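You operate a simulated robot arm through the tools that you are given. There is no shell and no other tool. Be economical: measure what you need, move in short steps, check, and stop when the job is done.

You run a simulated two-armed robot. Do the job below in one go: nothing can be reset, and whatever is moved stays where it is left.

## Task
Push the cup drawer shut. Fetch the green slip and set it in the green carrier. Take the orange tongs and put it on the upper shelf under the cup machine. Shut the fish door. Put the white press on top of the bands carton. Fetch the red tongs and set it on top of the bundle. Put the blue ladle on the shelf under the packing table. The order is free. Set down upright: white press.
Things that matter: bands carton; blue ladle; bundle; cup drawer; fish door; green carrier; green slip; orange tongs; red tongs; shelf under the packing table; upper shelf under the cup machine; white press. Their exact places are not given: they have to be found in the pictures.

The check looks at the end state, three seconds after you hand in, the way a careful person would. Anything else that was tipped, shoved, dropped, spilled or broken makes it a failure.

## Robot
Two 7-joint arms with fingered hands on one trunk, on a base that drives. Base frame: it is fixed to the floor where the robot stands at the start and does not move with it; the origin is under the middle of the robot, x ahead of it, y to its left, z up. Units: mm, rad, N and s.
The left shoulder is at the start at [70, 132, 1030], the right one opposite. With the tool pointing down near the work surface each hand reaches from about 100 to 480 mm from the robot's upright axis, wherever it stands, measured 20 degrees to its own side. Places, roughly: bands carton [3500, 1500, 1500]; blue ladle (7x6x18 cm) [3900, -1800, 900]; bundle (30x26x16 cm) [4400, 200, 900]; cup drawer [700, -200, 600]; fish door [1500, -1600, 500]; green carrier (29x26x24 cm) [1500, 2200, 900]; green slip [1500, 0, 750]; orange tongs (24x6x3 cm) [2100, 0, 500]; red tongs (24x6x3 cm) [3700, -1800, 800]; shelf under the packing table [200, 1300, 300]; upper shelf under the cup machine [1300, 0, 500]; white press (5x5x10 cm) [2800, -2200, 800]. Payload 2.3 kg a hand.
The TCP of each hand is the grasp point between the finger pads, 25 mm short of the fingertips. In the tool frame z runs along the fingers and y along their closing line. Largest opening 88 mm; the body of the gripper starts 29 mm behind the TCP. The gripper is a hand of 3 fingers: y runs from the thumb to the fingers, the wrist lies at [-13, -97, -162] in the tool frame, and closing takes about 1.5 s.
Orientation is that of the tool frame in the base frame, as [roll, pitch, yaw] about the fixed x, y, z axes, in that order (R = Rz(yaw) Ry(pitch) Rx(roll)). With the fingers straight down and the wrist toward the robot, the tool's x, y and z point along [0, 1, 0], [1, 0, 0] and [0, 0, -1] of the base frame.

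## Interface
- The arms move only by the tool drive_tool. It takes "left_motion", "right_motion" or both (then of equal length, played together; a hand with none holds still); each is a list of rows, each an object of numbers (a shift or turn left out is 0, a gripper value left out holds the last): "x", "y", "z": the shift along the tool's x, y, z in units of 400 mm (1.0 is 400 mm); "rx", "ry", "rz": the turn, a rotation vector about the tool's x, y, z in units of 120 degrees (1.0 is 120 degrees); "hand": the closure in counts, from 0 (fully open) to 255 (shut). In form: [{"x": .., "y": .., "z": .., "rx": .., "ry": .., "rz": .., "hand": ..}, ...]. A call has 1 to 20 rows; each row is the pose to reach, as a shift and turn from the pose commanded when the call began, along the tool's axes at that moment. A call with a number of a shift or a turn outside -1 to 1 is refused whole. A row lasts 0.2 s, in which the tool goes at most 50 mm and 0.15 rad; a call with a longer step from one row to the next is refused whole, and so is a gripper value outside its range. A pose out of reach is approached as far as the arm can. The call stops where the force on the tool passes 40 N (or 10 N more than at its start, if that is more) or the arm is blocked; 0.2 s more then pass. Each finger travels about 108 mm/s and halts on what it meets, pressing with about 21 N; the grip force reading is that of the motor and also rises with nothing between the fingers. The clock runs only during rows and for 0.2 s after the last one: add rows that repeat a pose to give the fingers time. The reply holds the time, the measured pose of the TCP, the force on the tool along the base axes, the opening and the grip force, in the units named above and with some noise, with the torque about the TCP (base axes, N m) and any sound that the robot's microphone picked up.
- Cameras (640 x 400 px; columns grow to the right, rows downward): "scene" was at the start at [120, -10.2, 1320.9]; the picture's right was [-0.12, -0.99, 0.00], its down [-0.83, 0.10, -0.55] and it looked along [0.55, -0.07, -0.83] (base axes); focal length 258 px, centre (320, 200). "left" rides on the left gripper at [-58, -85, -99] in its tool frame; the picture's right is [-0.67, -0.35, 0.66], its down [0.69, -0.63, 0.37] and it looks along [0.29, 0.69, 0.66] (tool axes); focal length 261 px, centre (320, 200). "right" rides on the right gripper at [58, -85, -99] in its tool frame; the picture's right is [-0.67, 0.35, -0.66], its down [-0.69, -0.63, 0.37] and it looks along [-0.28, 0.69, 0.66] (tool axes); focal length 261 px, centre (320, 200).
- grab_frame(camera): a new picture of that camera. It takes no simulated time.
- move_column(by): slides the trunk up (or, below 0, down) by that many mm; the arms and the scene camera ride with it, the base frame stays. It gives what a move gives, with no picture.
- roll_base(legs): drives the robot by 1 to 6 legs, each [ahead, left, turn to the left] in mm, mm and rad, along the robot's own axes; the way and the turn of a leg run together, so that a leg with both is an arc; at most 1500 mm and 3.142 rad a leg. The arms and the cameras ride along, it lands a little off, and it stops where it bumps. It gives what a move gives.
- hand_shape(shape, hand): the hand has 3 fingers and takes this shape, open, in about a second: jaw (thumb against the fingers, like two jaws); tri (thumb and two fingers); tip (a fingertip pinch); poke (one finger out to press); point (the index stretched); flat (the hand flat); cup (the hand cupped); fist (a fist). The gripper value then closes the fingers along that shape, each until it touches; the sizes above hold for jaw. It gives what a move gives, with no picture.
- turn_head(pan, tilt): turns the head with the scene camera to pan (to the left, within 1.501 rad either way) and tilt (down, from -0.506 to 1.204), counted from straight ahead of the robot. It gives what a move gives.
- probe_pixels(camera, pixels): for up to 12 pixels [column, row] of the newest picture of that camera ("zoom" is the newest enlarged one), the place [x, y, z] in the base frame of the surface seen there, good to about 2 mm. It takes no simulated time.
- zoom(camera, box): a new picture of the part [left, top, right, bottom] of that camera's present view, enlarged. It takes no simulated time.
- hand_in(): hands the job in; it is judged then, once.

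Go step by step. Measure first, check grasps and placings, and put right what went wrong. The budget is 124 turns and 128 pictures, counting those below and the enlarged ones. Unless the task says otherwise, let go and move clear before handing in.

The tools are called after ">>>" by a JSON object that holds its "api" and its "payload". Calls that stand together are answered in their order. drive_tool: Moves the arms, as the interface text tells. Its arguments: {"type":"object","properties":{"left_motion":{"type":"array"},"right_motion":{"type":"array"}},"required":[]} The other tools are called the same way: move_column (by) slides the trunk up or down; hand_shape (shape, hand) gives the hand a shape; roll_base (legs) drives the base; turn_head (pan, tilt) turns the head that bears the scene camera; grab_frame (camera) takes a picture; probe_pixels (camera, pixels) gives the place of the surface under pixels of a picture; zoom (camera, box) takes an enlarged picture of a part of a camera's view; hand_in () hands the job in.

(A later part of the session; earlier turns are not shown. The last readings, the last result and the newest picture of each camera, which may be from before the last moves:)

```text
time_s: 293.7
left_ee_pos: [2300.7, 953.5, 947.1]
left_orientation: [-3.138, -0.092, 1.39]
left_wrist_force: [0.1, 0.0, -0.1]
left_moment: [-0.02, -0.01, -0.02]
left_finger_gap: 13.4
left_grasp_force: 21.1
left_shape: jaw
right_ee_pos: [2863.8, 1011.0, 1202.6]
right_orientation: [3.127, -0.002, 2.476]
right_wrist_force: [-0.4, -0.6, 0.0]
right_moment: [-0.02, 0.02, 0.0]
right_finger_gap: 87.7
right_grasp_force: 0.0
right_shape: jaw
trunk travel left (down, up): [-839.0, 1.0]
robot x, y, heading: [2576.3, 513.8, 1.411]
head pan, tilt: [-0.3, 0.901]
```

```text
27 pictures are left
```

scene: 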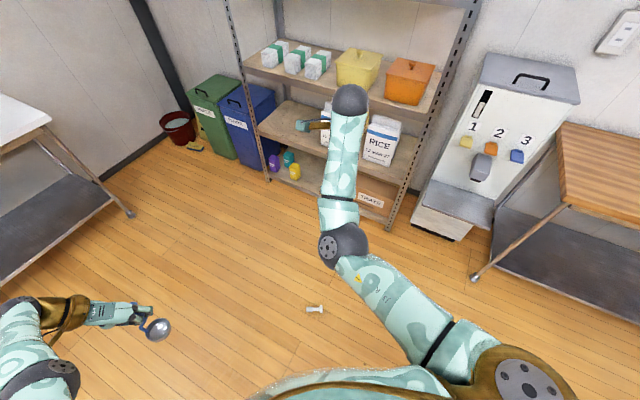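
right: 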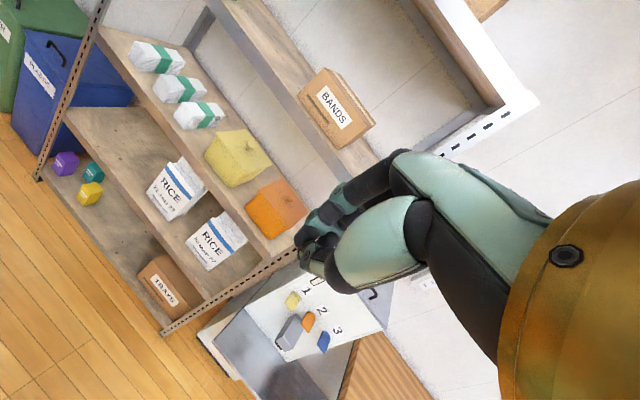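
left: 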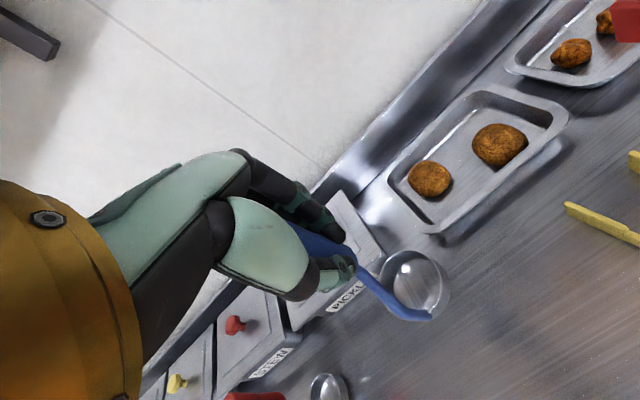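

Found: the press lies on the floor at (315,309). I zoom and measure.

>>> {"api": "zoom", "payload": {"camera": "scene", "box": [285, 290, 345, 330]}}

>>> {"api": "probe_pixels", "payload": {"camera": "scene", "pixels": [[308, 308], [312, 309], [316, 309], [321, 308], [323, 309]]}}

```text
10.00 times, centred on (315, 310) of scene
```

zoom: 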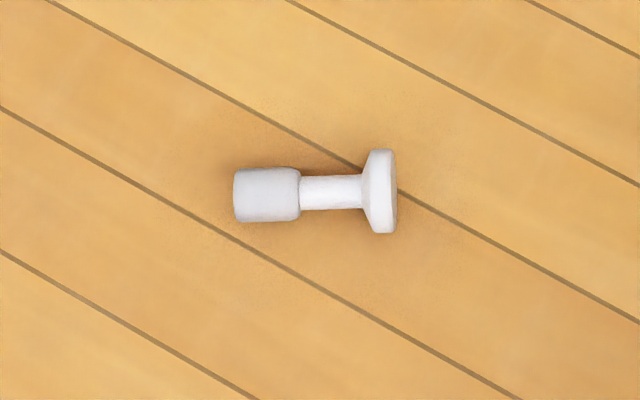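

```text
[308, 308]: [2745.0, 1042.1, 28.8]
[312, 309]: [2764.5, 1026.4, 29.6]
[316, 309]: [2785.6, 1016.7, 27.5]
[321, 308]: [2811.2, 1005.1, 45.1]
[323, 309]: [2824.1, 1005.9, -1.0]
```

The press lies intact: neck near [2790,1014], base end toward (+0.91,−0.41). I go round so its base points at me, rotating the right hand for a side grip that later turns upright, and raise the ladle hand.

>>> {"api": "roll_base", "payload": {"legs": [[0, -406, 0], [301, 0, 0], [0, 0, 1.299]]}}

>>> {"api": "drive_tool", "payload": {"right_motion": [{"x": -0.007, "y": -0.0315, "rz": -0.0662}, {"x": -0.014, "y": -0.063, "rz": -0.1324}, {"x": -0.021, "y": -0.0945, "rz": -0.1986}, {"x": -0.028, "y": -0.126, "rz": -0.2648}, {"x": -0.036, "y": -0.1575, "rz": -0.331}, {"x": -0.043, "y": -0.189, "rz": -0.3972}, {"x": -0.05, "y": -0.2205, "rz": -0.4634}, {"x": -0.057, "y": -0.252, "rz": -0.5296}, {"x": -0.064, "y": -0.2835, "rz": -0.5958}, {"x": -0.071, "y": -0.315, "rz": -0.662}, {"x": -0.078, "y": -0.3465, "rz": -0.7282}, {"x": -0.086, "y": -0.378, "rz": -0.7944}, {"x": -0.093, "y": -0.4095, "rz": -0.8606}, {"x": -0.1, "y": -0.441, "rz": -0.9268}, {"x": -0.107, "y": -0.4725, "rz": -0.993}, {"x": -0.107, "y": -0.4725, "rz": -0.993}], "left_motion": [{"z": -0.05}, {"z": -0.1}, {"z": -0.15}, {"z": -0.2}, {"z": -0.25}, {"z": -0.3}, {"z": -0.35}, {"z": -0.4}, {"z": -0.4}, {"z": -0.4}, {"z": -0.4}, {"z": -0.4}, {"z": -0.4}, {"z": -0.4}, {"z": -0.4}, {"z": -0.4}]}}

>>> {"api": "move_column", "payload": {"by": -400}}

>>> {"api": "turn_head", "payload": {"pan": -0.2, "tilt": 1.1}}

>>> {"api": "grab_frame", "payload": {"camera": "right"}}

```text
time_s: 301.1
left_ee_pos: [2525.3, 593.4, 946.8]
left_orientation: [-3.139, -0.096, 2.697]
left_wrist_force: [0.3, 0.1, -1.7]
left_moment: [0.04, -0.03, 0.02]
left_finger_gap: 13.2
left_grasp_force: 20.8
left_shape: jaw
right_ee_pos: [2614.2, 1154.0, 1203.5]
right_orientation: [3.126, -0.001, -2.501]
right_wrist_force: [0.2, -0.9, -0.5]
right_moment: [-0.02, -0.01, -0.02]
right_finger_gap: 87.8
right_grasp_force: 0.1
right_shape: jaw
trunk travel left (down, up): [-839.0, 1.0]
robot x, y, heading: [3020.4, 744.0, 2.723]
head pan, tilt: [-0.3, 0.901]
```

```text
time_s: 304.5
left_ee_pos: [2495.8, 574.5, 1103.1]
left_orientation: [-3.138, -0.094, 2.696]
left_wrist_force: [0.3, -0.4, -1.6]
left_moment: [-0.03, -0.01, -0.01]
left_finger_gap: 13.1
left_grasp_force: 20.8
left_shape: jaw
left hand out of reach, approached as far as the arm can: row 1, 2, 3, 4, 5, 6, 7, 8, 9, 10, 11, 12, 13, 14, 15, 16
right_ee_pos: [2762.1, 1026.0, 1200.7]
right_orientation: [-3.136, 0.015, -0.421]
right_wrist_force: [0.3, -0.2, 0.4]
right_moment: [0.04, -0.03, 0.02]
right_finger_gap: 88.1
right_grasp_force: 0.1
right_shape: jaw
right hand out of reach, approached as far as the arm can: row 2, 3, 6, 7, 8, 9, 10, 11, 12, 13, 14
trunk travel left (down, up): [-839.0, 1.0]
robot x, y, heading: [3021.3, 741.9, 2.719]
head pan, tilt: [-0.3, 0.901]
```

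```text
time_s: 308.3
left_ee_pos: [2494.9, 577.2, 702.8]
left_orientation: [-3.136, -0.094, 2.696]
left_wrist_force: [0.1, -0.3, -1.8]
left_moment: [-0.03, -0.01, 0.0]
left_finger_gap: 12.9
left_grasp_force: 21.3
left_shape: jaw
right_ee_pos: [2760.3, 1029.9, 801.1]
right_orientation: [-3.14, 0.017, -0.424]
right_wrist_force: [0.5, 0.5, 0.5]
right_moment: [-0.03, -0.01, 0.0]
right_finger_gap: 87.7
right_grasp_force: 0.1
right_shape: jaw
trunk travel left (down, up): [-439.0, 401.0]
robot x, y, heading: [3020.9, 742.2, 2.719]
head pan, tilt: [-0.3, 0.901]
```

```text
time_s: 309.0
left_ee_pos: [2495.7, 576.4, 702.4]
left_orientation: [-3.137, -0.092, 2.695]
left_wrist_force: [0.0, -0.2, -0.6]
left_moment: [0.01, 0.05, 0.01]
left_finger_gap: 13.0
left_grasp_force: 21.6
left_shape: jaw
right_ee_pos: [2760.8, 1030.5, 800.3]
right_orientation: [3.141, 0.016, -0.425]
right_wrist_force: [0.1, 0.6, -0.3]
right_moment: [-0.01, 0.01, 0.01]
right_finger_gap: 87.8
right_grasp_force: 0.0
right_shape: jaw
trunk travel left (down, up): [-439.0, 401.0]
robot x, y, heading: [3025.1, 744.7, 2.719]
head pan, tilt: [-0.201, 1.1]
```

```text
25 pictures are left
```

right: 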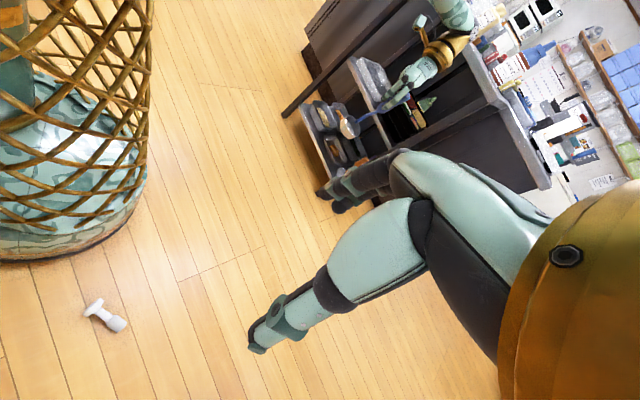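

The hand is above the press with the right orientation. I lower trunk and hand to z≈120 and check.

>>> {"api": "move_column", "payload": {"by": -400}}

>>> {"api": "drive_tool", "payload": {"right_motion": [{"z": 0.11}, {"z": 0.22}, {"z": 0.33}, {"z": 0.44}, {"z": 0.55}, {"z": 0.65}, {"z": 0.7}, {"z": 0.7}]}}

>>> {"api": "grab_frame", "payload": {"camera": "right"}}

```text
time_s: 312.9
left_ee_pos: [2496.3, 575.8, 303.4]
left_orientation: [-3.136, -0.092, 2.696]
left_wrist_force: [0.2, -0.1, -1.9]
left_moment: [0.04, -0.04, 0.01]
left_finger_gap: 13.2
left_grasp_force: 20.9
left_shape: jaw
right_ee_pos: [2760.3, 1031.1, 401.1]
right_orientation: [-3.138, 0.014, -0.423]
right_wrist_force: [0.5, 0.2, -0.4]
right_moment: [0.0, 0.0, 0.01]
right_finger_gap: 87.8
right_grasp_force: 0.1
right_shape: jaw
trunk travel left (down, up): [-39.0, 801.0]
robot x, y, heading: [3019.0, 741.5, 2.719]
head pan, tilt: [-0.201, 1.1]
```

```text
time_s: 314.7
left_ee_pos: [2495.4, 576.3, 304.3]
left_orientation: [-3.136, -0.091, 2.697]
left_wrist_force: [-0.1, -0.8, -0.8]
left_moment: [-0.01, 0.02, 0.02]
left_finger_gap: 12.9
left_grasp_force: 21.4
left_shape: jaw
right_ee_pos: [2757.4, 1032.9, 120.5]
right_orientation: [-3.134, 0.015, -0.422]
right_wrist_force: [-0.3, -0.5, 0.4]
right_moment: [0.0, -0.01, -0.03]
right_finger_gap: 88.0
right_grasp_force: 0.0
right_shape: jaw
trunk travel left (down, up): [-39.0, 801.0]
robot x, y, heading: [3020.6, 744.3, 2.716]
head pan, tilt: [-0.201, 1.1]
```

```text
24 pictures are left
```

right: 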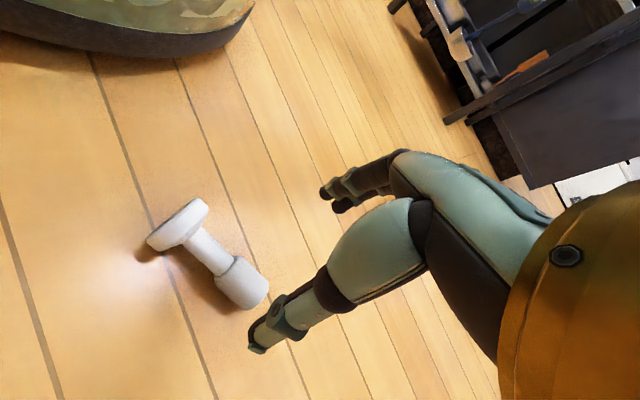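

>>> {"api": "probe_pixels", "payload": {"camera": "right", "pixels": [[240, 278], [262, 298], [238, 298], [250, 268], [228, 272], [208, 250], [192, 222], [204, 204], [180, 245]]}}

```text
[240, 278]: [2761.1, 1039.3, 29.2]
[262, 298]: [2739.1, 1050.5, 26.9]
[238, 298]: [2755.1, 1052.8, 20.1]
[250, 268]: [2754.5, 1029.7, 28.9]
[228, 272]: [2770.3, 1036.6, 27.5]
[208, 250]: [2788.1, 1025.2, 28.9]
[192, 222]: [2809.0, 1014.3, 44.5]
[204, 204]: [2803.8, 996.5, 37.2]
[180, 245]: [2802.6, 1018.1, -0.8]
```

Knob centre ≈ [2758,1040]. I correct, descend to z 31, close and lift.

>>> {"api": "drive_tool", "payload": {"right_motion": [{"x": 0.011, "y": -0.016, "z": 0.08}, {"x": 0.011, "y": -0.016, "z": 0.16}, {"x": 0.011, "y": -0.016, "z": 0.222}, {"x": 0.011, "y": -0.016, "z": 0.222, "hand": 90}, {"x": 0.011, "y": -0.016, "z": 0.222, "hand": 170}, {"x": 0.011, "y": -0.016, "z": 0.222, "hand": 255}, {"x": 0.011, "y": -0.016, "z": 0.222, "hand": 255}, {"x": 0.011, "y": -0.016, "z": 0.222, "hand": 255}, {"x": 0.011, "y": -0.016, "z": 0.222, "hand": 255}, {"x": 0.011, "y": -0.016, "z": 0.16}, {"x": 0.011, "y": -0.016, "z": 0.08}, {"x": 0.011, "y": -0.016, "z": 0}, {"x": 0.011, "y": -0.016, "z": -0.1}, {"x": 0.011, "y": -0.016, "z": -0.1}]}}

>>> {"api": "grab_frame", "payload": {"camera": "right"}}

```text
time_s: 317.7
left_ee_pos: [2495.5, 577.3, 303.0]
left_orientation: [-3.136, -0.092, 2.695]
left_wrist_force: [0.4, 0.0, -1.5]
left_moment: [-0.01, -0.02, 0.01]
left_finger_gap: 12.8
left_grasp_force: 21.2
left_shape: jaw
right_ee_pos: [2765.1, 1036.1, 161.5]
right_orientation: [-3.135, 0.016, -0.42]
right_wrist_force: [-0.4, 0.5, -1.9]
right_moment: [0.05, 0.01, 0.05]
right_finger_gap: 21.6
right_grasp_force: 21.2
right_shape: jaw
trunk travel left (down, up): [-39.0, 801.0]
robot x, y, heading: [3023.5, 743.9, 2.721]
head pan, tilt: [-0.201, 1.1]
```

```text
23 pictures are left
```

right: 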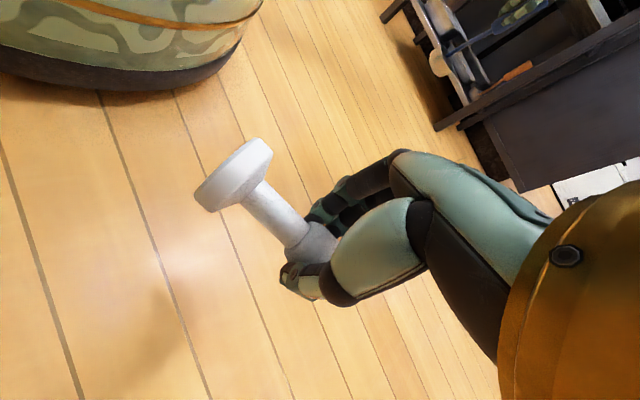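

Firm grip on the knob (gap 21.6), base end free. I raise the trunk fully, drive to a staging place turned 45° left of the rack, and start turning the press upright.

>>> {"api": "move_column", "payload": {"by": 400}}

>>> {"api": "move_column", "payload": {"by": 400}}

>>> {"api": "roll_base", "payload": {"legs": [[0, -205, 0], [220, 0, 0], [0, 0, -1.305]]}}

>>> {"api": "drive_tool", "payload": {"right_motion": [{"x": -0.008, "y": -0.004, "z": -0.075, "ry": -0.0577}, {"x": -0.015, "y": -0.008, "z": -0.15, "ry": -0.1154}, {"x": -0.023, "y": -0.012, "z": -0.225, "ry": -0.1731}, {"x": -0.03, "y": -0.015, "z": -0.3, "ry": -0.2308}, {"x": -0.038, "y": -0.019, "z": -0.375, "ry": -0.2885}, {"x": -0.046, "y": -0.023, "z": -0.45, "ry": -0.3462}, {"x": -0.054, "y": -0.027, "z": -0.525, "ry": -0.4038}, {"x": -0.062, "y": -0.031, "z": -0.6, "ry": -0.4615}, {"x": -0.069, "y": -0.035, "z": -0.675, "ry": -0.5192}, {"x": -0.077, "y": -0.038, "z": -0.75, "ry": -0.5769}, {"x": -0.085, "y": -0.042, "z": -0.825, "ry": -0.6346}, {"x": -0.092, "y": -0.046, "z": -0.9, "ry": -0.6923}, {"x": -0.1, "y": -0.05, "z": -0.975, "ry": -0.75}, {"x": -0.1, "y": -0.05, "z": -0.975, "ry": -0.75}, {"x": -0.1, "y": -0.05, "z": -0.975, "ry": -0.75}]}}

>>> {"api": "turn_head", "payload": {"pan": -0.6, "tilt": 0.2}}

>>> {"api": "grab_frame", "payload": {"camera": "scene"}}

```text
time_s: 321.5
left_ee_pos: [2494.8, 576.7, 702.9]
left_orientation: [-3.137, -0.092, 2.698]
left_wrist_force: [0.8, -0.1, -0.9]
left_moment: [-0.01, 0.02, 0.02]
left_finger_gap: 13.0
left_grasp_force: 21.1
left_shape: jaw
right_ee_pos: [2763.8, 1035.0, 560.4]
right_orientation: [-3.134, 0.015, -0.42]
right_wrist_force: [0.3, -0.6, -2.2]
right_moment: [0.01, 0.05, -0.02]
right_finger_gap: 21.8
right_grasp_force: 21.0
right_shape: jaw
trunk travel left (down, up): [-439.0, 401.0]
robot x, y, heading: [3020.7, 744.9, 2.721]
head pan, tilt: [-0.201, 1.1]
```

```text
time_s: 325.3
left_ee_pos: [2495.6, 577.2, 1102.8]
left_orientation: [-3.137, -0.092, 2.697]
left_wrist_force: [-1.0, 0.4, -1.3]
left_moment: [0.0, -0.01, -0.01]
left_finger_gap: 13.0
left_grasp_force: 20.9
left_shape: jaw
right_ee_pos: [2763.1, 1036.1, 960.5]
right_orientation: [-3.134, 0.016, -0.421]
right_wrist_force: [0.5, 0.7, -2.1]
right_moment: [0.02, 0.04, 0.0]
right_finger_gap: 21.7
right_grasp_force: 20.9
right_shape: jaw
trunk travel left (down, up): [-839.0, 1.0]
robot x, y, heading: [3021.2, 741.3, 2.717]
head pan, tilt: [-0.201, 1.1]
```

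```text
time_s: 331.4
left_ee_pos: [2605.5, 1486.0, 1102.9]
left_orientation: [-3.139, -0.09, 1.394]
left_wrist_force: [0.1, 0.6, -1.0]
left_moment: [0.04, -0.03, 0.0]
left_finger_gap: 12.7
left_grasp_force: 20.7
left_shape: jaw
right_ee_pos: [3119.0, 1349.5, 960.5]
right_orientation: [-3.133, 0.017, -1.721]
right_wrist_force: [-0.5, -0.3, -1.8]
right_moment: [0.04, -0.01, -0.01]
right_finger_gap: 21.5
right_grasp_force: 21.2
right_shape: jaw
trunk travel left (down, up): [-839.0, 1.0]
robot x, y, heading: [2903.7, 1021.0, 1.418]
head pan, tilt: [-0.201, 1.1]
```

```text
time_s: 334.6
left_ee_pos: [2605.9, 1484.9, 1103.1]
left_orientation: [-3.137, -0.092, 1.394]
left_wrist_force: [0.4, 0.3, -0.5]
left_moment: [0.01, 0.02, -0.01]
left_finger_gap: 10.8
left_grasp_force: 20.5
left_shape: jaw
right_ee_pos: [3142.6, 1380.2, 1350.8]
right_orientation: [-0.299, 1.554, 1.121]
right_wrist_force: [0.2, -1.5, -1.3]
right_moment: [-0.01, 0.02, -0.02]
right_finger_gap: 21.3
right_grasp_force: 21.1
right_shape: jaw
right hand out of reach, approached as far as the arm can: row 8, 9
trunk travel left (down, up): [-839.0, 1.0]
robot x, y, heading: [2908.2, 1021.5, 1.424]
head pan, tilt: [-0.201, 1.1]
```

```text
time_s: 335.9
left_ee_pos: [2604.6, 1484.3, 1103.2]
left_orientation: [-3.137, -0.092, 1.394]
left_wrist_force: [1.4, 0.3, 0.3]
left_moment: [0.01, 0.0, 0.0]
left_finger_gap: 10.8
left_grasp_force: 21.3
left_shape: jaw
right_ee_pos: [3141.9, 1379.3, 1353.3]
right_orientation: [-0.313, 1.554, 1.108]
right_wrist_force: [-0.5, 0.4, -1.9]
right_moment: [-0.03, -0.01, 0.02]
right_finger_gap: 21.2
right_grasp_force: 21.2
right_shape: jaw
trunk travel left (down, up): [-839.0, 1.0]
robot x, y, heading: [2903.0, 1021.8, 1.421]
head pan, tilt: [-0.6, 0.201]
```

```text
22 pictures are left
```

scene: 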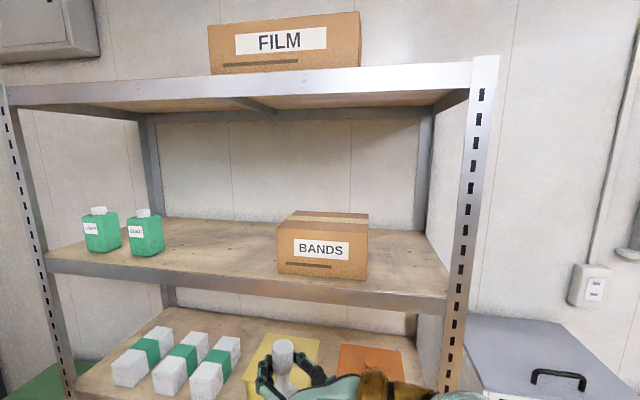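

The press is upright in the fingers (283,350). I raise it to z≈1585 and turn the hand 45° toward the rack; I also check the ladle with the left camera.

>>> {"api": "drive_tool", "payload": {"right_motion": [{"x": -0.096, "y": -0.019, "z": 0.018, "rx": 0.0625}, {"x": -0.192, "y": -0.038, "z": 0.036, "rx": 0.125}, {"x": -0.288, "y": -0.057, "z": 0.054, "rx": 0.1875}, {"x": -0.384, "y": -0.076, "z": 0.072, "rx": 0.25}, {"x": -0.48, "y": -0.095, "z": 0.09, "rx": 0.3125}, {"x": -0.575, "y": -0.115, "z": 0.1, "rx": 0.375}, {"x": -0.575, "y": -0.115, "z": 0.1, "rx": 0.375}]}}

>>> {"api": "grab_frame", "payload": {"camera": "left"}}

>>> {"api": "grab_frame", "payload": {"camera": "scene"}}

```text
time_s: 337.4
left_ee_pos: [2604.6, 1484.8, 1103.6]
left_orientation: [-3.138, -0.093, 1.396]
left_wrist_force: [-0.4, -0.4, -0.4]
left_moment: [0.01, 0.03, 0.02]
left_finger_gap: 11.0
left_grasp_force: 20.8
left_shape: jaw
right_ee_pos: [3212.9, 1435.0, 1608.7]
right_orientation: [0.397, 1.553, 1.03]
right_wrist_force: [-0.6, -0.8, -1.6]
right_moment: [0.0, 0.04, 0.02]
right_finger_gap: 21.5
right_grasp_force: 21.3
right_shape: jaw
right hand out of reach, approached as far as the arm can: row 1, 2, 3, 4, 5, 6, 7
trunk travel left (down, up): [-839.0, 1.0]
robot x, y, heading: [2908.4, 1019.7, 1.418]
head pan, tilt: [-0.6, 0.201]
```

```text
21 pictures are left
```

left: 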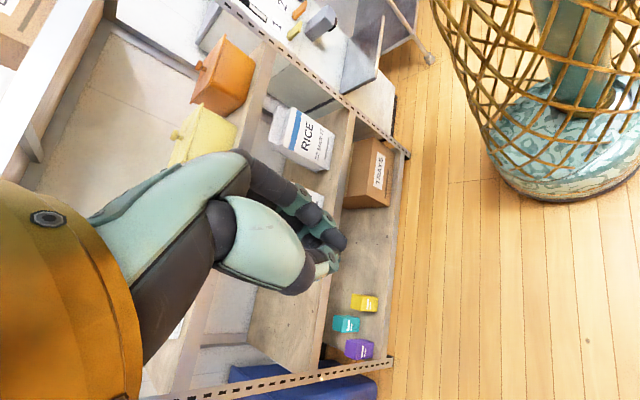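

```text
20 pictures are left
```

scene: 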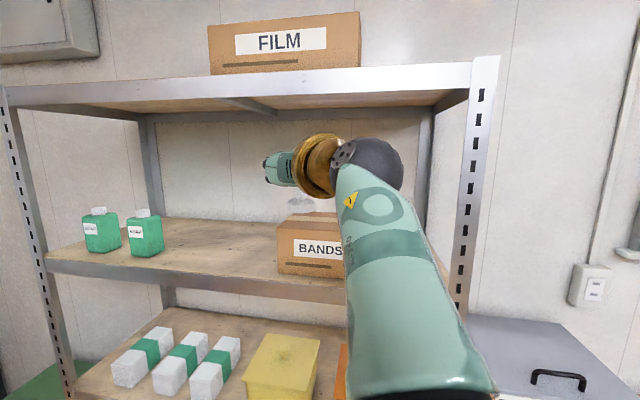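

The ladle has also slipped out (I'll find it after). The press is upright at s 3440, d 738, z 1609, fingers pointing at the rack; I drive 205 mm straight toward the rack.

>>> {"api": "roll_base", "payload": {"legs": [[142, -149, 0]]}}

>>> {"api": "grab_frame", "payload": {"camera": "right"}}

>>> {"api": "grab_frame", "payload": {"camera": "scene"}}

```text
time_s: 339.1
left_ee_pos: [2770.7, 1599.9, 1103.6]
left_orientation: [-3.14, -0.097, 1.396]
left_wrist_force: [0.7, -0.1, -0.1]
left_moment: [-0.01, -0.03, 0.0]
left_finger_gap: 10.7
left_grasp_force: 21.1
left_shape: jaw
right_ee_pos: [3376.4, 1549.0, 1611.1]
right_orientation: [0.351, 1.55, 0.989]
right_wrist_force: [-0.8, -0.2, -2.2]
right_moment: [0.01, 0.0, -0.01]
right_finger_gap: 21.2
right_grasp_force: 20.9
right_shape: jaw
trunk travel left (down, up): [-839.0, 1.0]
robot x, y, heading: [3071.9, 1139.5, 1.42]
head pan, tilt: [-0.6, 0.201]
```

```text
19 pictures are left
```

right: 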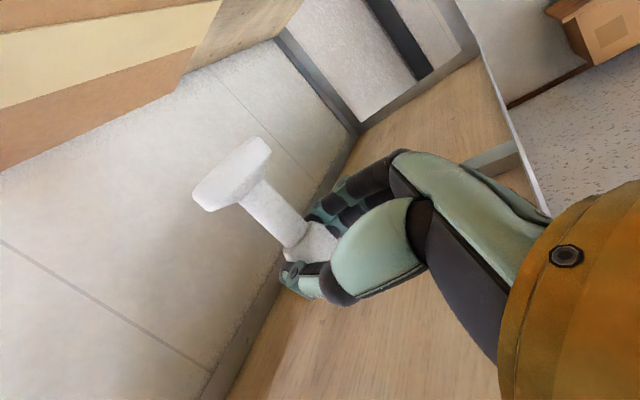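

```text
18 pictures are left
```

scene: 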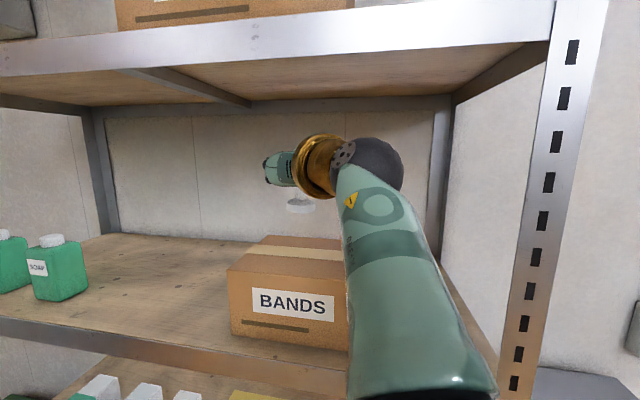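

The press hangs over the carton's middle (s 3639, d 742). I lower via the trunk 68 mm.

>>> {"api": "move_column", "payload": {"by": -68}}

>>> {"api": "zoom", "payload": {"camera": "scene", "box": [210, 110, 370, 260]}}

>>> {"api": "probe_pixels", "payload": {"camera": "zoom", "pixels": [[360, 250], [360, 300], [350, 330], [250, 330]]}}

```text
time_s: 340.1
left_ee_pos: [2772.0, 1601.9, 1035.2]
left_orientation: [-3.137, -0.091, 1.398]
left_wrist_force: [-0.3, -0.4, -0.3]
left_moment: [-0.02, 0.0, 0.03]
left_finger_gap: 10.9
left_grasp_force: 21.2
left_shape: jaw
right_ee_pos: [3382.1, 1553.3, 1542.2]
right_orientation: [0.561, 1.556, 1.198]
right_wrist_force: [-0.8, 0.3, -1.3]
right_moment: [-0.02, 0.04, -0.01]
right_finger_gap: 21.2
right_grasp_force: 21.3
right_shape: jaw
trunk travel left (down, up): [-771.0, 69.0]
robot x, y, heading: [3074.7, 1140.5, 1.419]
head pan, tilt: [-0.6, 0.201]
```

```text
2.67 times, centred on (290, 185) of scene
```

zoom: 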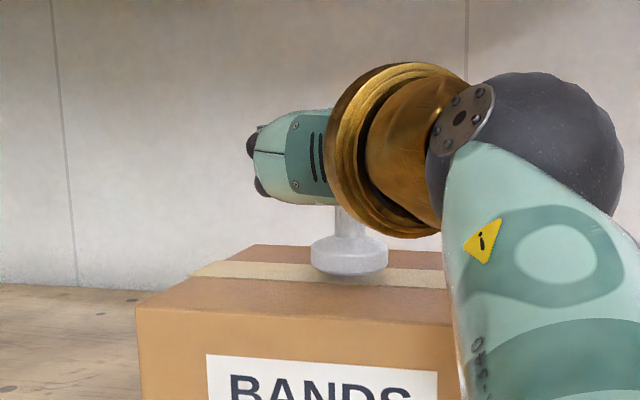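

```text
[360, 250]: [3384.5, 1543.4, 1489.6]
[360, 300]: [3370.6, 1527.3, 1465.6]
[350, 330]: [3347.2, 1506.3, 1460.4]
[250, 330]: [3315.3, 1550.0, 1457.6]
```

Base nearly on the carton (a few mm). I lower 5 mm, open the hand, and back straight away.

>>> {"api": "move_column", "payload": {"by": -5}}

>>> {"api": "drive_tool", "payload": {"right_motion": [{"hand": 180}, {"hand": 90}, {"hand": 0}, {"hand": 0}, {"hand": 0}]}}

>>> {"api": "roll_base", "payload": {"legs": [[-177, 177, 0]]}}

>>> {"api": "turn_head", "payload": {"pan": -0.5, "tilt": 0.3}}

>>> {"api": "grab_frame", "payload": {"camera": "scene"}}

```text
time_s: 340.7
left_ee_pos: [2772.5, 1601.2, 1029.4]
left_orientation: [-3.136, -0.093, 1.398]
left_wrist_force: [0.1, -0.2, -0.2]
left_moment: [0.0, 0.0, 0.01]
left_finger_gap: 11.0
left_grasp_force: 21.3
left_shape: jaw
right_ee_pos: [3380.1, 1552.9, 1537.1]
right_orientation: [0.465, 1.556, 1.103]
right_wrist_force: [0.6, -0.2, -1.5]
right_moment: [0.0, 0.01, 0.03]
right_finger_gap: 21.5
right_grasp_force: 20.7
right_shape: jaw
trunk travel left (down, up): [-766.0, 74.0]
robot x, y, heading: [3075.6, 1138.9, 1.421]
head pan, tilt: [-0.6, 0.201]
```

```text
time_s: 341.9
left_ee_pos: [2772.5, 1600.0, 1029.9]
left_orientation: [-3.137, -0.092, 1.398]
left_wrist_force: [-0.7, -0.1, -0.1]
left_moment: [0.02, 0.0, 0.0]
left_finger_gap: 10.7
left_grasp_force: 20.7
left_shape: jaw
right_ee_pos: [3381.2, 1553.1, 1536.2]
right_orientation: [0.514, 1.555, 1.15]
right_wrist_force: [-0.1, -0.2, -0.7]
right_moment: [-0.04, 0.02, -0.03]
right_finger_gap: 87.7
right_grasp_force: 0.0
right_shape: jaw
trunk travel left (down, up): [-766.0, 74.0]
robot x, y, heading: [3076.0, 1138.0, 1.423]
head pan, tilt: [-0.6, 0.201]
```

```text
time_s: 343.7
left_ee_pos: [2573.5, 1454.8, 1029.0]
left_orientation: [-3.134, -0.09, 1.394]
left_wrist_force: [0.1, -0.6, 0.4]
left_moment: [0.01, 0.01, 0.01]
left_finger_gap: 11.0
left_grasp_force: 21.2
left_shape: jaw
right_ee_pos: [3182.9, 1405.1, 1534.8]
right_orientation: [0.533, 1.557, 1.169]
right_wrist_force: [-0.2, -0.2, -0.2]
right_moment: [-0.02, -0.02, 0.02]
right_finger_gap: 87.6
right_grasp_force: 0.1
right_shape: jaw
trunk travel left (down, up): [-766.0, 74.0]
robot x, y, heading: [2872.6, 987.2, 1.416]
head pan, tilt: [-0.6, 0.201]
```

```text
time_s: 344.4
left_ee_pos: [2571.8, 1453.3, 1031.8]
left_orientation: [-3.136, -0.093, 1.394]
left_wrist_force: [-0.5, -0.8, 0.2]
left_moment: [-0.04, -0.04, -0.03]
left_finger_gap: 10.7
left_grasp_force: 21.4
left_shape: jaw
right_ee_pos: [3181.0, 1403.8, 1536.6]
right_orientation: [0.437, 1.554, 1.072]
right_wrist_force: [0.4, -0.4, 0.1]
right_moment: [0.0, -0.02, -0.01]
right_finger_gap: 87.7
right_grasp_force: 0.0
right_shape: jaw
trunk travel left (down, up): [-766.0, 74.0]
robot x, y, heading: [2875.1, 985.7, 1.415]
head pan, tilt: [-0.499, 0.3]
```

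```text
16 pictures are left
```

scene: 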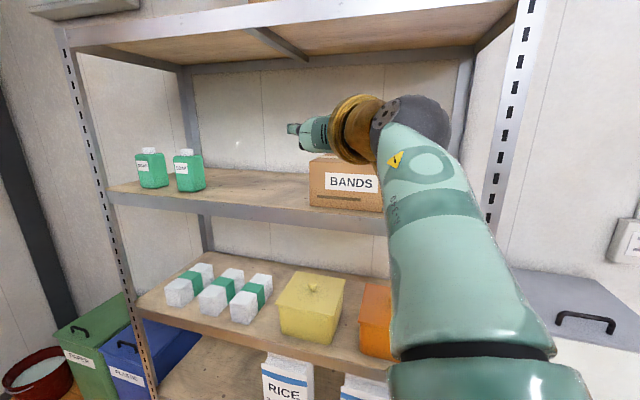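

The hand hides the press for now; I'll verify it later. I look for the ladle near where the left hand was.

>>> {"api": "turn_head", "payload": {"pan": 0.6, "tilt": 0.95}}

>>> {"api": "grab_frame", "payload": {"camera": "scene"}}

```text
time_s: 345.7
left_ee_pos: [2571.2, 1453.2, 1030.2]
left_orientation: [-3.136, -0.093, 1.393]
left_wrist_force: [0.5, 0.5, -0.3]
left_moment: [0.0, -0.04, -0.02]
left_finger_gap: 10.4
left_grasp_force: 20.5
left_shape: jaw
right_ee_pos: [3179.9, 1401.6, 1535.4]
right_orientation: [0.453, 1.555, 1.088]
right_wrist_force: [0.6, -1.1, -0.5]
right_moment: [0.05, -0.01, 0.0]
right_finger_gap: 87.6
right_grasp_force: 0.0
right_shape: jaw
trunk travel left (down, up): [-766.0, 74.0]
robot x, y, heading: [2869.4, 987.3, 1.418]
head pan, tilt: [0.6, 0.949]
```

```text
15 pictures are left
```

scene: 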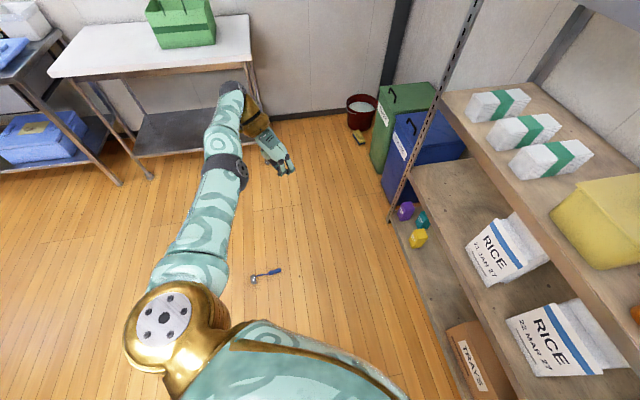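

The ladle lies on the floor at (265,275). I zoom and measure it.

>>> {"api": "zoom", "payload": {"camera": "scene", "box": [235, 255, 295, 295]}}

>>> {"api": "probe_pixels", "payload": {"camera": "zoom", "pixels": [[210, 265], [280, 225], [340, 195], [380, 180], [420, 160], [350, 205]]}}

```text
10.00 times, centred on (265, 275) of scene
```

zoom: 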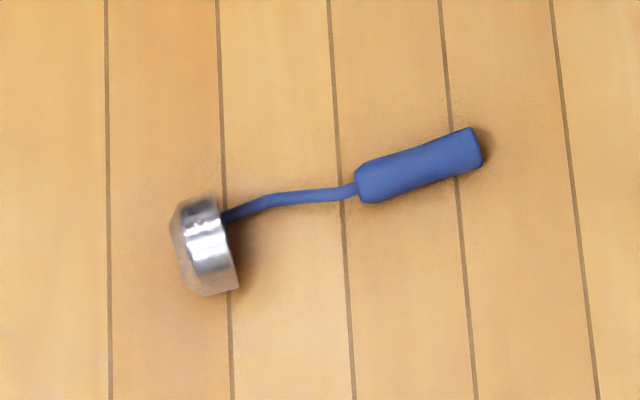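

```text
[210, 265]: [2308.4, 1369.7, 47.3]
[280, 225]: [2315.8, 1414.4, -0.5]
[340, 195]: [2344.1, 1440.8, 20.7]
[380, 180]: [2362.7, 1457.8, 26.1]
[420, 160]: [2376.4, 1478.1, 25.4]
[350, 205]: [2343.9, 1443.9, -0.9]
```

The ladle's handle centre is at [2376,1478,~15], pointing (0.57,0.82). I drive to face it squarely, lower the trunk, and bring the left hand round straight and open above it.

>>> {"api": "roll_base", "payload": {"legs": [[364, 194, 0], [0, 0, 1.112]]}}

>>> {"api": "move_column", "payload": {"by": -400}}

>>> {"api": "move_column", "payload": {"by": -350}}

>>> {"api": "drive_tool", "payload": {"left_motion": [{"x": 0.027, "y": 0.017, "z": 0.0375, "rz": -0.0625, "hand": 0}, {"x": 0.054, "y": 0.033, "z": 0.075, "rz": -0.125, "hand": 0}, {"x": 0.081, "y": 0.05, "z": 0.1125, "rz": -0.1875, "hand": 0}, {"x": 0.108, "y": 0.067, "z": 0.15, "rz": -0.25, "hand": 0}, {"x": 0.135, "y": 0.083, "z": 0.1875, "rz": -0.3125, "hand": 0}, {"x": 0.1625, "y": 0.1, "z": 0.225, "rz": -0.375, "hand": 0}, {"x": 0.19, "y": 0.117, "z": 0.2625, "rz": -0.4375, "hand": 0}, {"x": 0.217, "y": 0.133, "z": 0.3, "rz": -0.5, "hand": 0}, {"x": 0.244, "y": 0.15, "z": 0.3375, "rz": -0.5625, "hand": 0}, {"x": 0.271, "y": 0.167, "z": 0.375, "rz": -0.625, "hand": 0}, {"x": 0.298, "y": 0.183, "z": 0.4125, "rz": -0.6875, "hand": 0}, {"x": 0.325, "y": 0.2, "z": 0.45, "rz": -0.75, "hand": 0}, {"x": 0.325, "y": 0.2, "z": 0.45, "rz": -0.75, "hand": 0}]}}

>>> {"api": "grab_frame", "payload": {"camera": "left"}}

```text
time_s: 351.1
left_ee_pos: [2186.9, 1309.0, 1030.8]
left_orientation: [-3.136, -0.094, 2.514]
left_wrist_force: [-0.6, -0.7, 0.3]
left_moment: [0.02, -0.02, 0.0]
left_finger_gap: 10.6
left_grasp_force: 21.2
left_shape: jaw
right_ee_pos: [2496.8, 1834.9, 1536.8]
right_orientation: [0.471, 1.557, 2.224]
right_wrist_force: [0.0, -0.6, -0.2]
right_moment: [-0.02, -0.01, -0.01]
right_finger_gap: 87.5
right_grasp_force: 0.1
right_shape: jaw
trunk travel left (down, up): [-766.0, 74.0]
robot x, y, heading: [2735.3, 1376.6, 2.538]
head pan, tilt: [0.6, 0.949]
```

```text
time_s: 354.9
left_ee_pos: [2187.1, 1307.7, 629.8]
left_orientation: [-3.137, -0.092, 2.515]
left_wrist_force: [0.1, -0.7, -0.1]
left_moment: [-0.02, -0.04, 0.0]
left_finger_gap: 10.7
left_grasp_force: 21.2
left_shape: jaw
right_ee_pos: [2497.1, 1833.1, 1137.3]
right_orientation: [0.49, 1.554, 2.245]
right_wrist_force: [0.8, -0.2, 0.2]
right_moment: [-0.01, 0.02, 0.01]
right_finger_gap: 87.5
right_grasp_force: 0.2
right_shape: jaw
trunk travel left (down, up): [-366.0, 474.0]
robot x, y, heading: [2733.9, 1375.6, 2.537]
head pan, tilt: [0.6, 0.949]
```

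```text
time_s: 358.3
left_ee_pos: [2186.6, 1308.5, 281.2]
left_orientation: [-3.136, -0.093, 2.514]
left_wrist_force: [0.0, -0.5, 0.0]
left_moment: [0.0, 0.05, -0.01]
left_finger_gap: 10.9
left_grasp_force: 21.1
left_shape: jaw
right_ee_pos: [2496.5, 1832.8, 785.5]
right_orientation: [0.476, 1.554, 2.231]
right_wrist_force: [0.1, -0.4, 0.2]
right_moment: [-0.01, 0.01, 0.0]
right_finger_gap: 87.5
right_grasp_force: 0.1
right_shape: jaw
trunk travel left (down, up): [-16.0, 824.0]
robot x, y, heading: [2736.2, 1377.5, 2.536]
head pan, tilt: [0.6, 0.949]
```

```text
time_s: 361.1
left_ee_pos: [2114.2, 1470.5, 113.9]
left_orientation: [3.028, 0.011, -2.23]
left_wrist_force: [0.0, -0.2, 0.1]
left_moment: [0.01, -0.02, 0.03]
left_finger_gap: 87.7
left_grasp_force: 0.0
left_shape: jaw
left hand out of reach, approached as far as the arm can: row 1, 2, 3, 4, 5, 6, 7, 8, 9, 10, 11, 12, 13
right_ee_pos: [2496.6, 1833.0, 784.7]
right_orientation: [0.369, 1.556, 2.123]
right_wrist_force: [-0.5, 0.8, -0.5]
right_moment: [-0.02, -0.01, 0.01]
right_finger_gap: 87.7
right_grasp_force: 0.1
right_shape: jaw
trunk travel left (down, up): [-16.0, 824.0]
robot x, y, heading: [2735.9, 1378.3, 2.532]
head pan, tilt: [0.6, 0.949]
```

```text
13 pictures are left
```

left: 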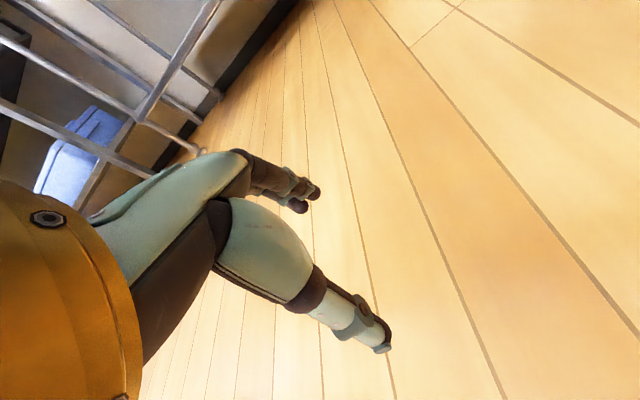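

The left hand is straight now, but 260 mm beyond the ladle. I bring it back over the handle.

>>> {"api": "drive_tool", "payload": {"left_motion": [{"x": -0.07, "y": -0.084, "z": -0.012}, {"x": -0.138, "y": -0.168, "z": -0.022}, {"x": -0.207, "y": -0.251, "z": -0.032}, {"x": -0.276, "y": -0.335, "z": -0.042}, {"x": -0.345, "y": -0.419, "z": -0.05}, {"x": -0.415, "y": -0.502, "z": -0.058}, {"x": -0.415, "y": -0.502, "z": -0.058}]}}

>>> {"api": "grab_frame", "payload": {"camera": "left"}}

```text
time_s: 362.7
left_ee_pos: [2376.1, 1474.0, 117.4]
left_orientation: [3.046, -0.005, -2.199]
left_wrist_force: [0.4, 0.3, 1.0]
left_moment: [-0.02, -0.02, 0.0]
left_finger_gap: 87.6
left_grasp_force: 0.0
left_shape: jaw
right_ee_pos: [2496.7, 1833.5, 786.6]
right_orientation: [0.543, 1.556, 2.295]
right_wrist_force: [-0.1, -0.4, -0.2]
right_moment: [0.01, 0.0, 0.05]
right_finger_gap: 87.3
right_grasp_force: 0.0
right_shape: jaw
trunk travel left (down, up): [-16.0, 824.0]
robot x, y, heading: [2735.0, 1377.9, 2.537]
head pan, tilt: [0.6, 0.949]
```

```text
12 pictures are left
```

left: 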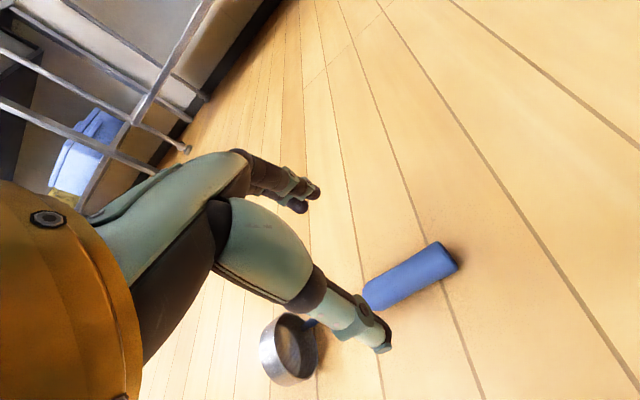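

>>> {"api": "probe_pixels", "payload": {"camera": "left", "pixels": [[408, 272], [440, 255], [375, 290], [415, 285], [448, 262], [395, 268]]}}

```text
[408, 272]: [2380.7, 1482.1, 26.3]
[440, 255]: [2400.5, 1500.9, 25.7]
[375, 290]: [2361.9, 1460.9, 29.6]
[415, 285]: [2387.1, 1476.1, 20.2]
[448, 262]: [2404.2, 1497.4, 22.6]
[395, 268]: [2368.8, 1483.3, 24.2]
```

Handle lies at [2378,1479]. I grip it, lift, and carry it toward the packing table.

>>> {"api": "drive_tool", "payload": {"left_motion": [{"x": -0.011, "y": -0.008, "z": 0.09}, {"x": -0.011, "y": -0.018, "z": 0.18}, {"x": -0.011, "y": -0.018, "z": 0.209}, {"x": -0.011, "y": -0.018, "z": 0.209, "hand": 100}, {"x": -0.011, "y": -0.018, "z": 0.209, "hand": 180}, {"x": -0.011, "y": -0.018, "z": 0.209, "hand": 255}, {"x": -0.011, "y": -0.018, "z": 0.209, "hand": 255}, {"x": -0.011, "y": -0.018, "z": 0.209, "hand": 255}, {"x": -0.011, "y": -0.018, "z": 0.209, "hand": 255}, {"x": -0.011, "y": -0.01, "z": 0.1}, {"x": -0.011, "y": 0, "z": 0}, {"x": -0.011, "y": 0.01, "z": -0.12}, {"x": -0.011, "y": 0.02, "z": -0.24}, {"x": -0.011, "y": 0.03, "z": -0.36}, {"x": -0.011, "y": 0.04, "z": -0.48}, {"x": -0.011, "y": 0.05, "z": -0.6}, {"x": -0.011, "y": 0.05, "z": -0.6}]}}

>>> {"api": "roll_base", "payload": {"legs": [[0, 0, -0.337], [500, 0, 0], [0, 1500, 0], [0, 850, 0]]}}

>>> {"api": "turn_head", "payload": {"pan": 0.2, "tilt": 0.35}}

>>> {"api": "grab_frame", "payload": {"camera": "scene"}}

```text
time_s: 366.3
left_ee_pos: [2379.8, 1480.5, 351.6]
left_orientation: [3.036, 0.002, -2.201]
left_wrist_force: [0.3, -0.5, -0.6]
left_moment: [0.04, -0.03, -0.02]
left_finger_gap: 18.1
left_grasp_force: 21.4
left_shape: jaw
left hand out of reach, approached as far as the arm can: row 15, 16
right_ee_pos: [2497.9, 1833.3, 787.2]
right_orientation: [0.458, 1.556, 2.211]
right_wrist_force: [0.4, 0.7, 0.2]
right_moment: [0.04, 0.01, 0.01]
right_finger_gap: 87.4
right_grasp_force: 0.2
right_shape: jaw
trunk travel left (down, up): [-16.0, 824.0]
robot x, y, heading: [2736.0, 1378.7, 2.538]
head pan, tilt: [0.6, 0.949]
```

```text
time_s: 381.5
left_ee_pos: [238.5, 623.4, 352.6]
left_orientation: [3.037, -0.001, -2.54]
left_wrist_force: [-0.3, 0.0, -0.7]
left_moment: [0.02, -0.06, 0.01]
left_finger_gap: 17.9
left_grasp_force: 21.0
left_shape: jaw
right_ee_pos: [467.5, 917.6, 786.4]
right_orientation: [0.426, 1.555, 1.837]
right_wrist_force: [0.3, 0.1, 0.3]
right_moment: [-0.04, 0.0, 0.01]
right_finger_gap: 87.3
right_grasp_force: 0.0
right_shape: jaw
trunk travel left (down, up): [-16.0, 824.0]
robot x, y, heading: [538.8, 409.5, 2.199]
head pan, tilt: [0.6, 0.949]
```

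```text
time_s: 382.5
left_ee_pos: [239.4, 624.3, 350.8]
left_orientation: [3.036, -0.001, -2.542]
left_wrist_force: [0.1, 0.6, -0.6]
left_moment: [0.04, -0.07, 0.02]
left_finger_gap: 18.2
left_grasp_force: 21.2
left_shape: jaw
right_ee_pos: [466.3, 917.9, 786.6]
right_orientation: [0.382, 1.554, 1.793]
right_wrist_force: [-0.6, -0.6, -0.5]
right_moment: [0.0, -0.01, 0.02]
right_finger_gap: 87.5
right_grasp_force: 0.1
right_shape: jaw
trunk travel left (down, up): [-16.0, 824.0]
robot x, y, heading: [538.6, 408.3, 2.196]
head pan, tilt: [0.201, 0.351]
```

```text
11 pictures are left
```

scene: 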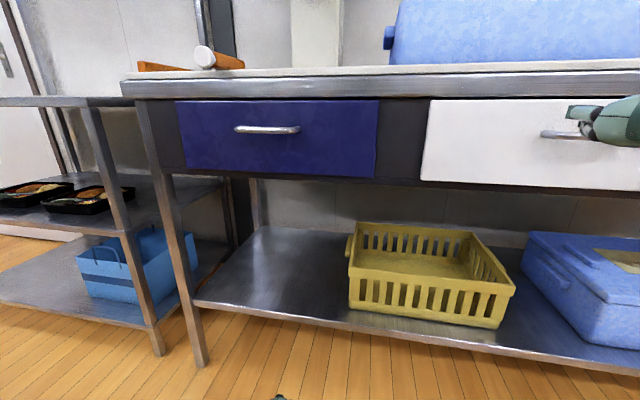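

The shelf under the packing table has free room left of the yellow basket (275,265). I probe it and tuck the right hand back.

>>> {"api": "probe_pixels", "payload": {"camera": "scene", "pixels": [[275, 265], [280, 315], [350, 295], [205, 295], [350, 245], [300, 240], [280, 170], [260, 85], [240, 140]]}}

>>> {"api": "drive_tool", "payload": {"right_motion": [{"y": -0.07, "z": -0.07}, {"y": -0.14, "z": -0.14}, {"y": -0.21, "z": -0.21}, {"y": -0.28, "z": -0.28}, {"y": -0.35, "z": -0.35}, {"y": -0.35, "z": -0.35}]}}

```text
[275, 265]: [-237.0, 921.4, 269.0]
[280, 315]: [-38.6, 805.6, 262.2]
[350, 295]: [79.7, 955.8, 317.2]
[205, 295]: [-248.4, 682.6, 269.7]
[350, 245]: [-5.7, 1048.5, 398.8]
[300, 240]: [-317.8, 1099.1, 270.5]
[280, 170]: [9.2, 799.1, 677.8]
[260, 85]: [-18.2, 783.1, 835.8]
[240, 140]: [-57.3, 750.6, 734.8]
```

```text
time_s: 383.9
left_ee_pos: [240.0, 622.6, 351.9]
left_orientation: [3.038, -0.001, -2.542]
left_wrist_force: [0.0, -0.7, -0.4]
left_moment: [0.03, -0.07, 0.0]
left_finger_gap: 18.0
left_grasp_force: 20.5
left_shape: jaw
right_ee_pos: [570.3, 834.7, 839.8]
right_orientation: [0.461, 1.555, 1.876]
right_wrist_force: [0.2, 0.0, 0.2]
right_moment: [-0.01, -0.02, -0.03]
right_finger_gap: 87.6
right_grasp_force: 0.0
right_shape: jaw
right hand out of reach, approached as far as the arm can: row 1, 2, 3, 4, 5, 6
trunk travel left (down, up): [-16.0, 824.0]
robot x, y, heading: [538.8, 408.4, 2.196]
head pan, tilt: [0.201, 0.351]
```

Shelf z 269, front edge d −673, free from s 205 to ~620. I drive in and stretch the left arm over the shelf, then lower to just above it.

>>> {"api": "roll_base", "payload": {"legs": [[230, 91, 0]]}}

>>> {"api": "drive_tool", "payload": {"left_motion": [{"y": 0.1175, "z": 0.0125}, {"y": 0.235, "z": 0.025}, {"y": 0.3525, "z": 0.0375}, {"y": 0.47, "z": 0.05}, {"y": 0.464, "z": 0.1}, {"y": 0.459, "z": 0.15}, {"y": 0.459, "z": 0.15}]}}

>>> {"api": "grab_frame", "payload": {"camera": "left"}}

```text
time_s: 385.7
left_ee_pos: [32.1, 754.7, 351.9]
left_orientation: [3.038, 0.0, -2.541]
left_wrist_force: [0.0, -0.2, -1.2]
left_moment: [0.02, -0.1, -0.01]
left_finger_gap: 18.0
left_grasp_force: 21.2
left_shape: jaw
right_ee_pos: [363.0, 964.7, 839.2]
right_orientation: [0.309, 1.554, 1.724]
right_wrist_force: [-0.5, 0.9, 0.3]
right_moment: [-0.02, 0.01, 0.0]
right_finger_gap: 87.7
right_grasp_force: 0.1
right_shape: jaw
trunk travel left (down, up): [-16.0, 824.0]
robot x, y, heading: [330.3, 544.0, 2.196]
head pan, tilt: [0.201, 0.351]
```

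```text
time_s: 387.3
left_ee_pos: [-75.1, 910.6, 312.5]
left_orientation: [3.037, -0.001, -2.539]
left_wrist_force: [0.2, 0.1, 1.8]
left_moment: [-0.18, 0.1, 0.03]
left_finger_gap: 19.1
left_grasp_force: 21.5
left_shape: jaw
right_ee_pos: [364.4, 966.9, 838.4]
right_orientation: [0.41, 1.555, 1.827]
right_wrist_force: [-0.2, -0.2, -0.7]
right_moment: [0.02, -0.03, 0.01]
right_finger_gap: 87.7
right_grasp_force: 0.1
right_shape: jaw
trunk travel left (down, up): [-16.0, 824.0]
robot x, y, heading: [335.6, 536.5, 2.198]
head pan, tilt: [0.201, 0.351]
```

```text
10 pictures are left
```

left: 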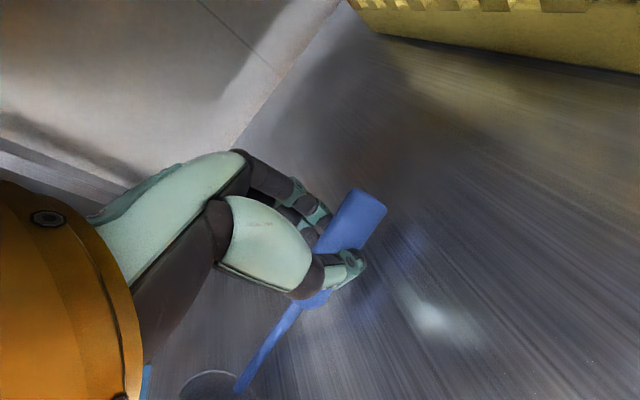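

The bowl has just touched the shelf. I set it down, open, retract, and drive round to the far side of the table for the fish door.

>>> {"api": "drive_tool", "payload": {"left_motion": [{"y": -0.001, "z": 0.012}, {"y": -0.001, "z": 0.012, "hand": 150}, {"y": -0.001, "z": 0.012, "hand": 60}, {"y": -0.001, "z": 0.012, "hand": 0}, {"y": -0.001, "z": 0.012, "hand": 0}, {"y": 0.005, "z": -0.06, "hand": 0}, {"y": 0.015, "z": -0.15, "hand": 0}, {"y": -0.09, "z": -0.17, "hand": 0}, {"y": -0.2, "z": -0.18, "hand": 0}, {"y": -0.31, "z": -0.19, "hand": 0}, {"y": -0.42, "z": -0.2, "hand": 0}]}}

>>> {"api": "grab_frame", "payload": {"camera": "scene"}}

>>> {"api": "roll_base", "payload": {"legs": [[-235, 0, 0], [0, -1500, 0], [0, -300, 0], [-1500, 0, 0], [-1200, 0, 0], [0, 1500, 0]]}}

>>> {"api": "turn_head", "payload": {"pan": 0.5, "tilt": 0.3}}

>>> {"api": "grab_frame", "payload": {"camera": "scene"}}

```text
time_s: 389.7
left_ee_pos: [6.2, 793.2, 373.2]
left_orientation: [3.034, 0.0, -2.543]
left_wrist_force: [0.5, 0.1, 0.3]
left_moment: [0.0, 0.02, 0.0]
left_finger_gap: 87.5
left_grasp_force: 0.1
left_shape: jaw
left hand out of reach, approached as far as the arm can: row 11
right_ee_pos: [362.9, 966.8, 838.8]
right_orientation: [0.409, 1.557, 1.821]
right_wrist_force: [0.8, 0.3, -0.8]
right_moment: [0.0, 0.04, -0.01]
right_finger_gap: 87.7
right_grasp_force: 0.1
right_shape: jaw
trunk travel left (down, up): [-16.0, 824.0]
robot x, y, heading: [333.7, 537.2, 2.19]
head pan, tilt: [0.201, 0.351]
```

```text
9 pictures are left
```

scene: 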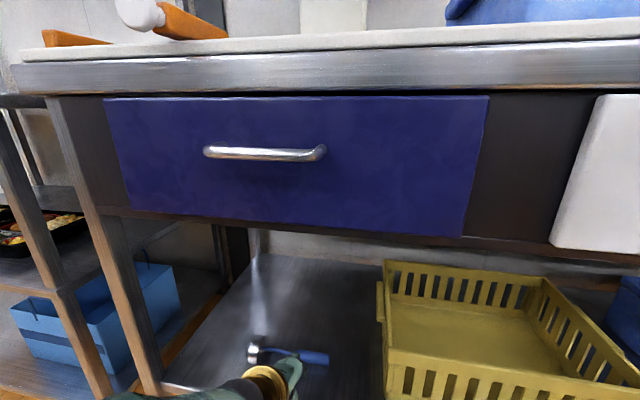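

```text
time_s: 419.8
left_ee_pos: [1940.9, -1444.9, 374.7]
left_orientation: [3.035, 0.0, -2.543]
left_wrist_force: [-0.5, -0.4, 0.0]
left_moment: [0.0, -0.02, -0.02]
left_finger_gap: 87.4
left_grasp_force: 0.1
left_shape: jaw
right_ee_pos: [2296.9, -1272.4, 839.4]
right_orientation: [0.359, 1.555, 1.769]
right_wrist_force: [-0.2, 0.2, -0.5]
right_moment: [0.02, 0.01, 0.0]
right_finger_gap: 87.8
right_grasp_force: 0.0
right_shape: jaw
trunk travel left (down, up): [-16.0, 824.0]
robot x, y, heading: [2266.7, -1701.1, 2.193]
head pan, tilt: [0.201, 0.351]
```

```text
time_s: 420.6
left_ee_pos: [1939.4, -1444.8, 374.7]
left_orientation: [3.035, -0.001, -2.543]
left_wrist_force: [0.1, 0.8, -0.2]
left_moment: [0.03, 0.0, 0.04]
left_finger_gap: 87.7
left_grasp_force: 0.1
left_shape: jaw
right_ee_pos: [2296.9, -1272.9, 838.9]
right_orientation: [0.359, 1.555, 1.77]
right_wrist_force: [-0.2, 0.3, 0.5]
right_moment: [-0.01, 0.02, 0.0]
right_finger_gap: 87.7
right_grasp_force: 0.1
right_shape: jaw
trunk travel left (down, up): [-16.0, 824.0]
robot x, y, heading: [2266.3, -1700.3, 2.189]
head pan, tilt: [0.499, 0.3]
```

```text
8 pictures are left
```

scene: 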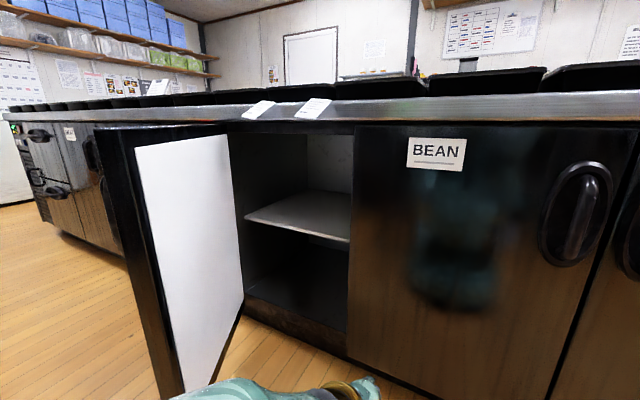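

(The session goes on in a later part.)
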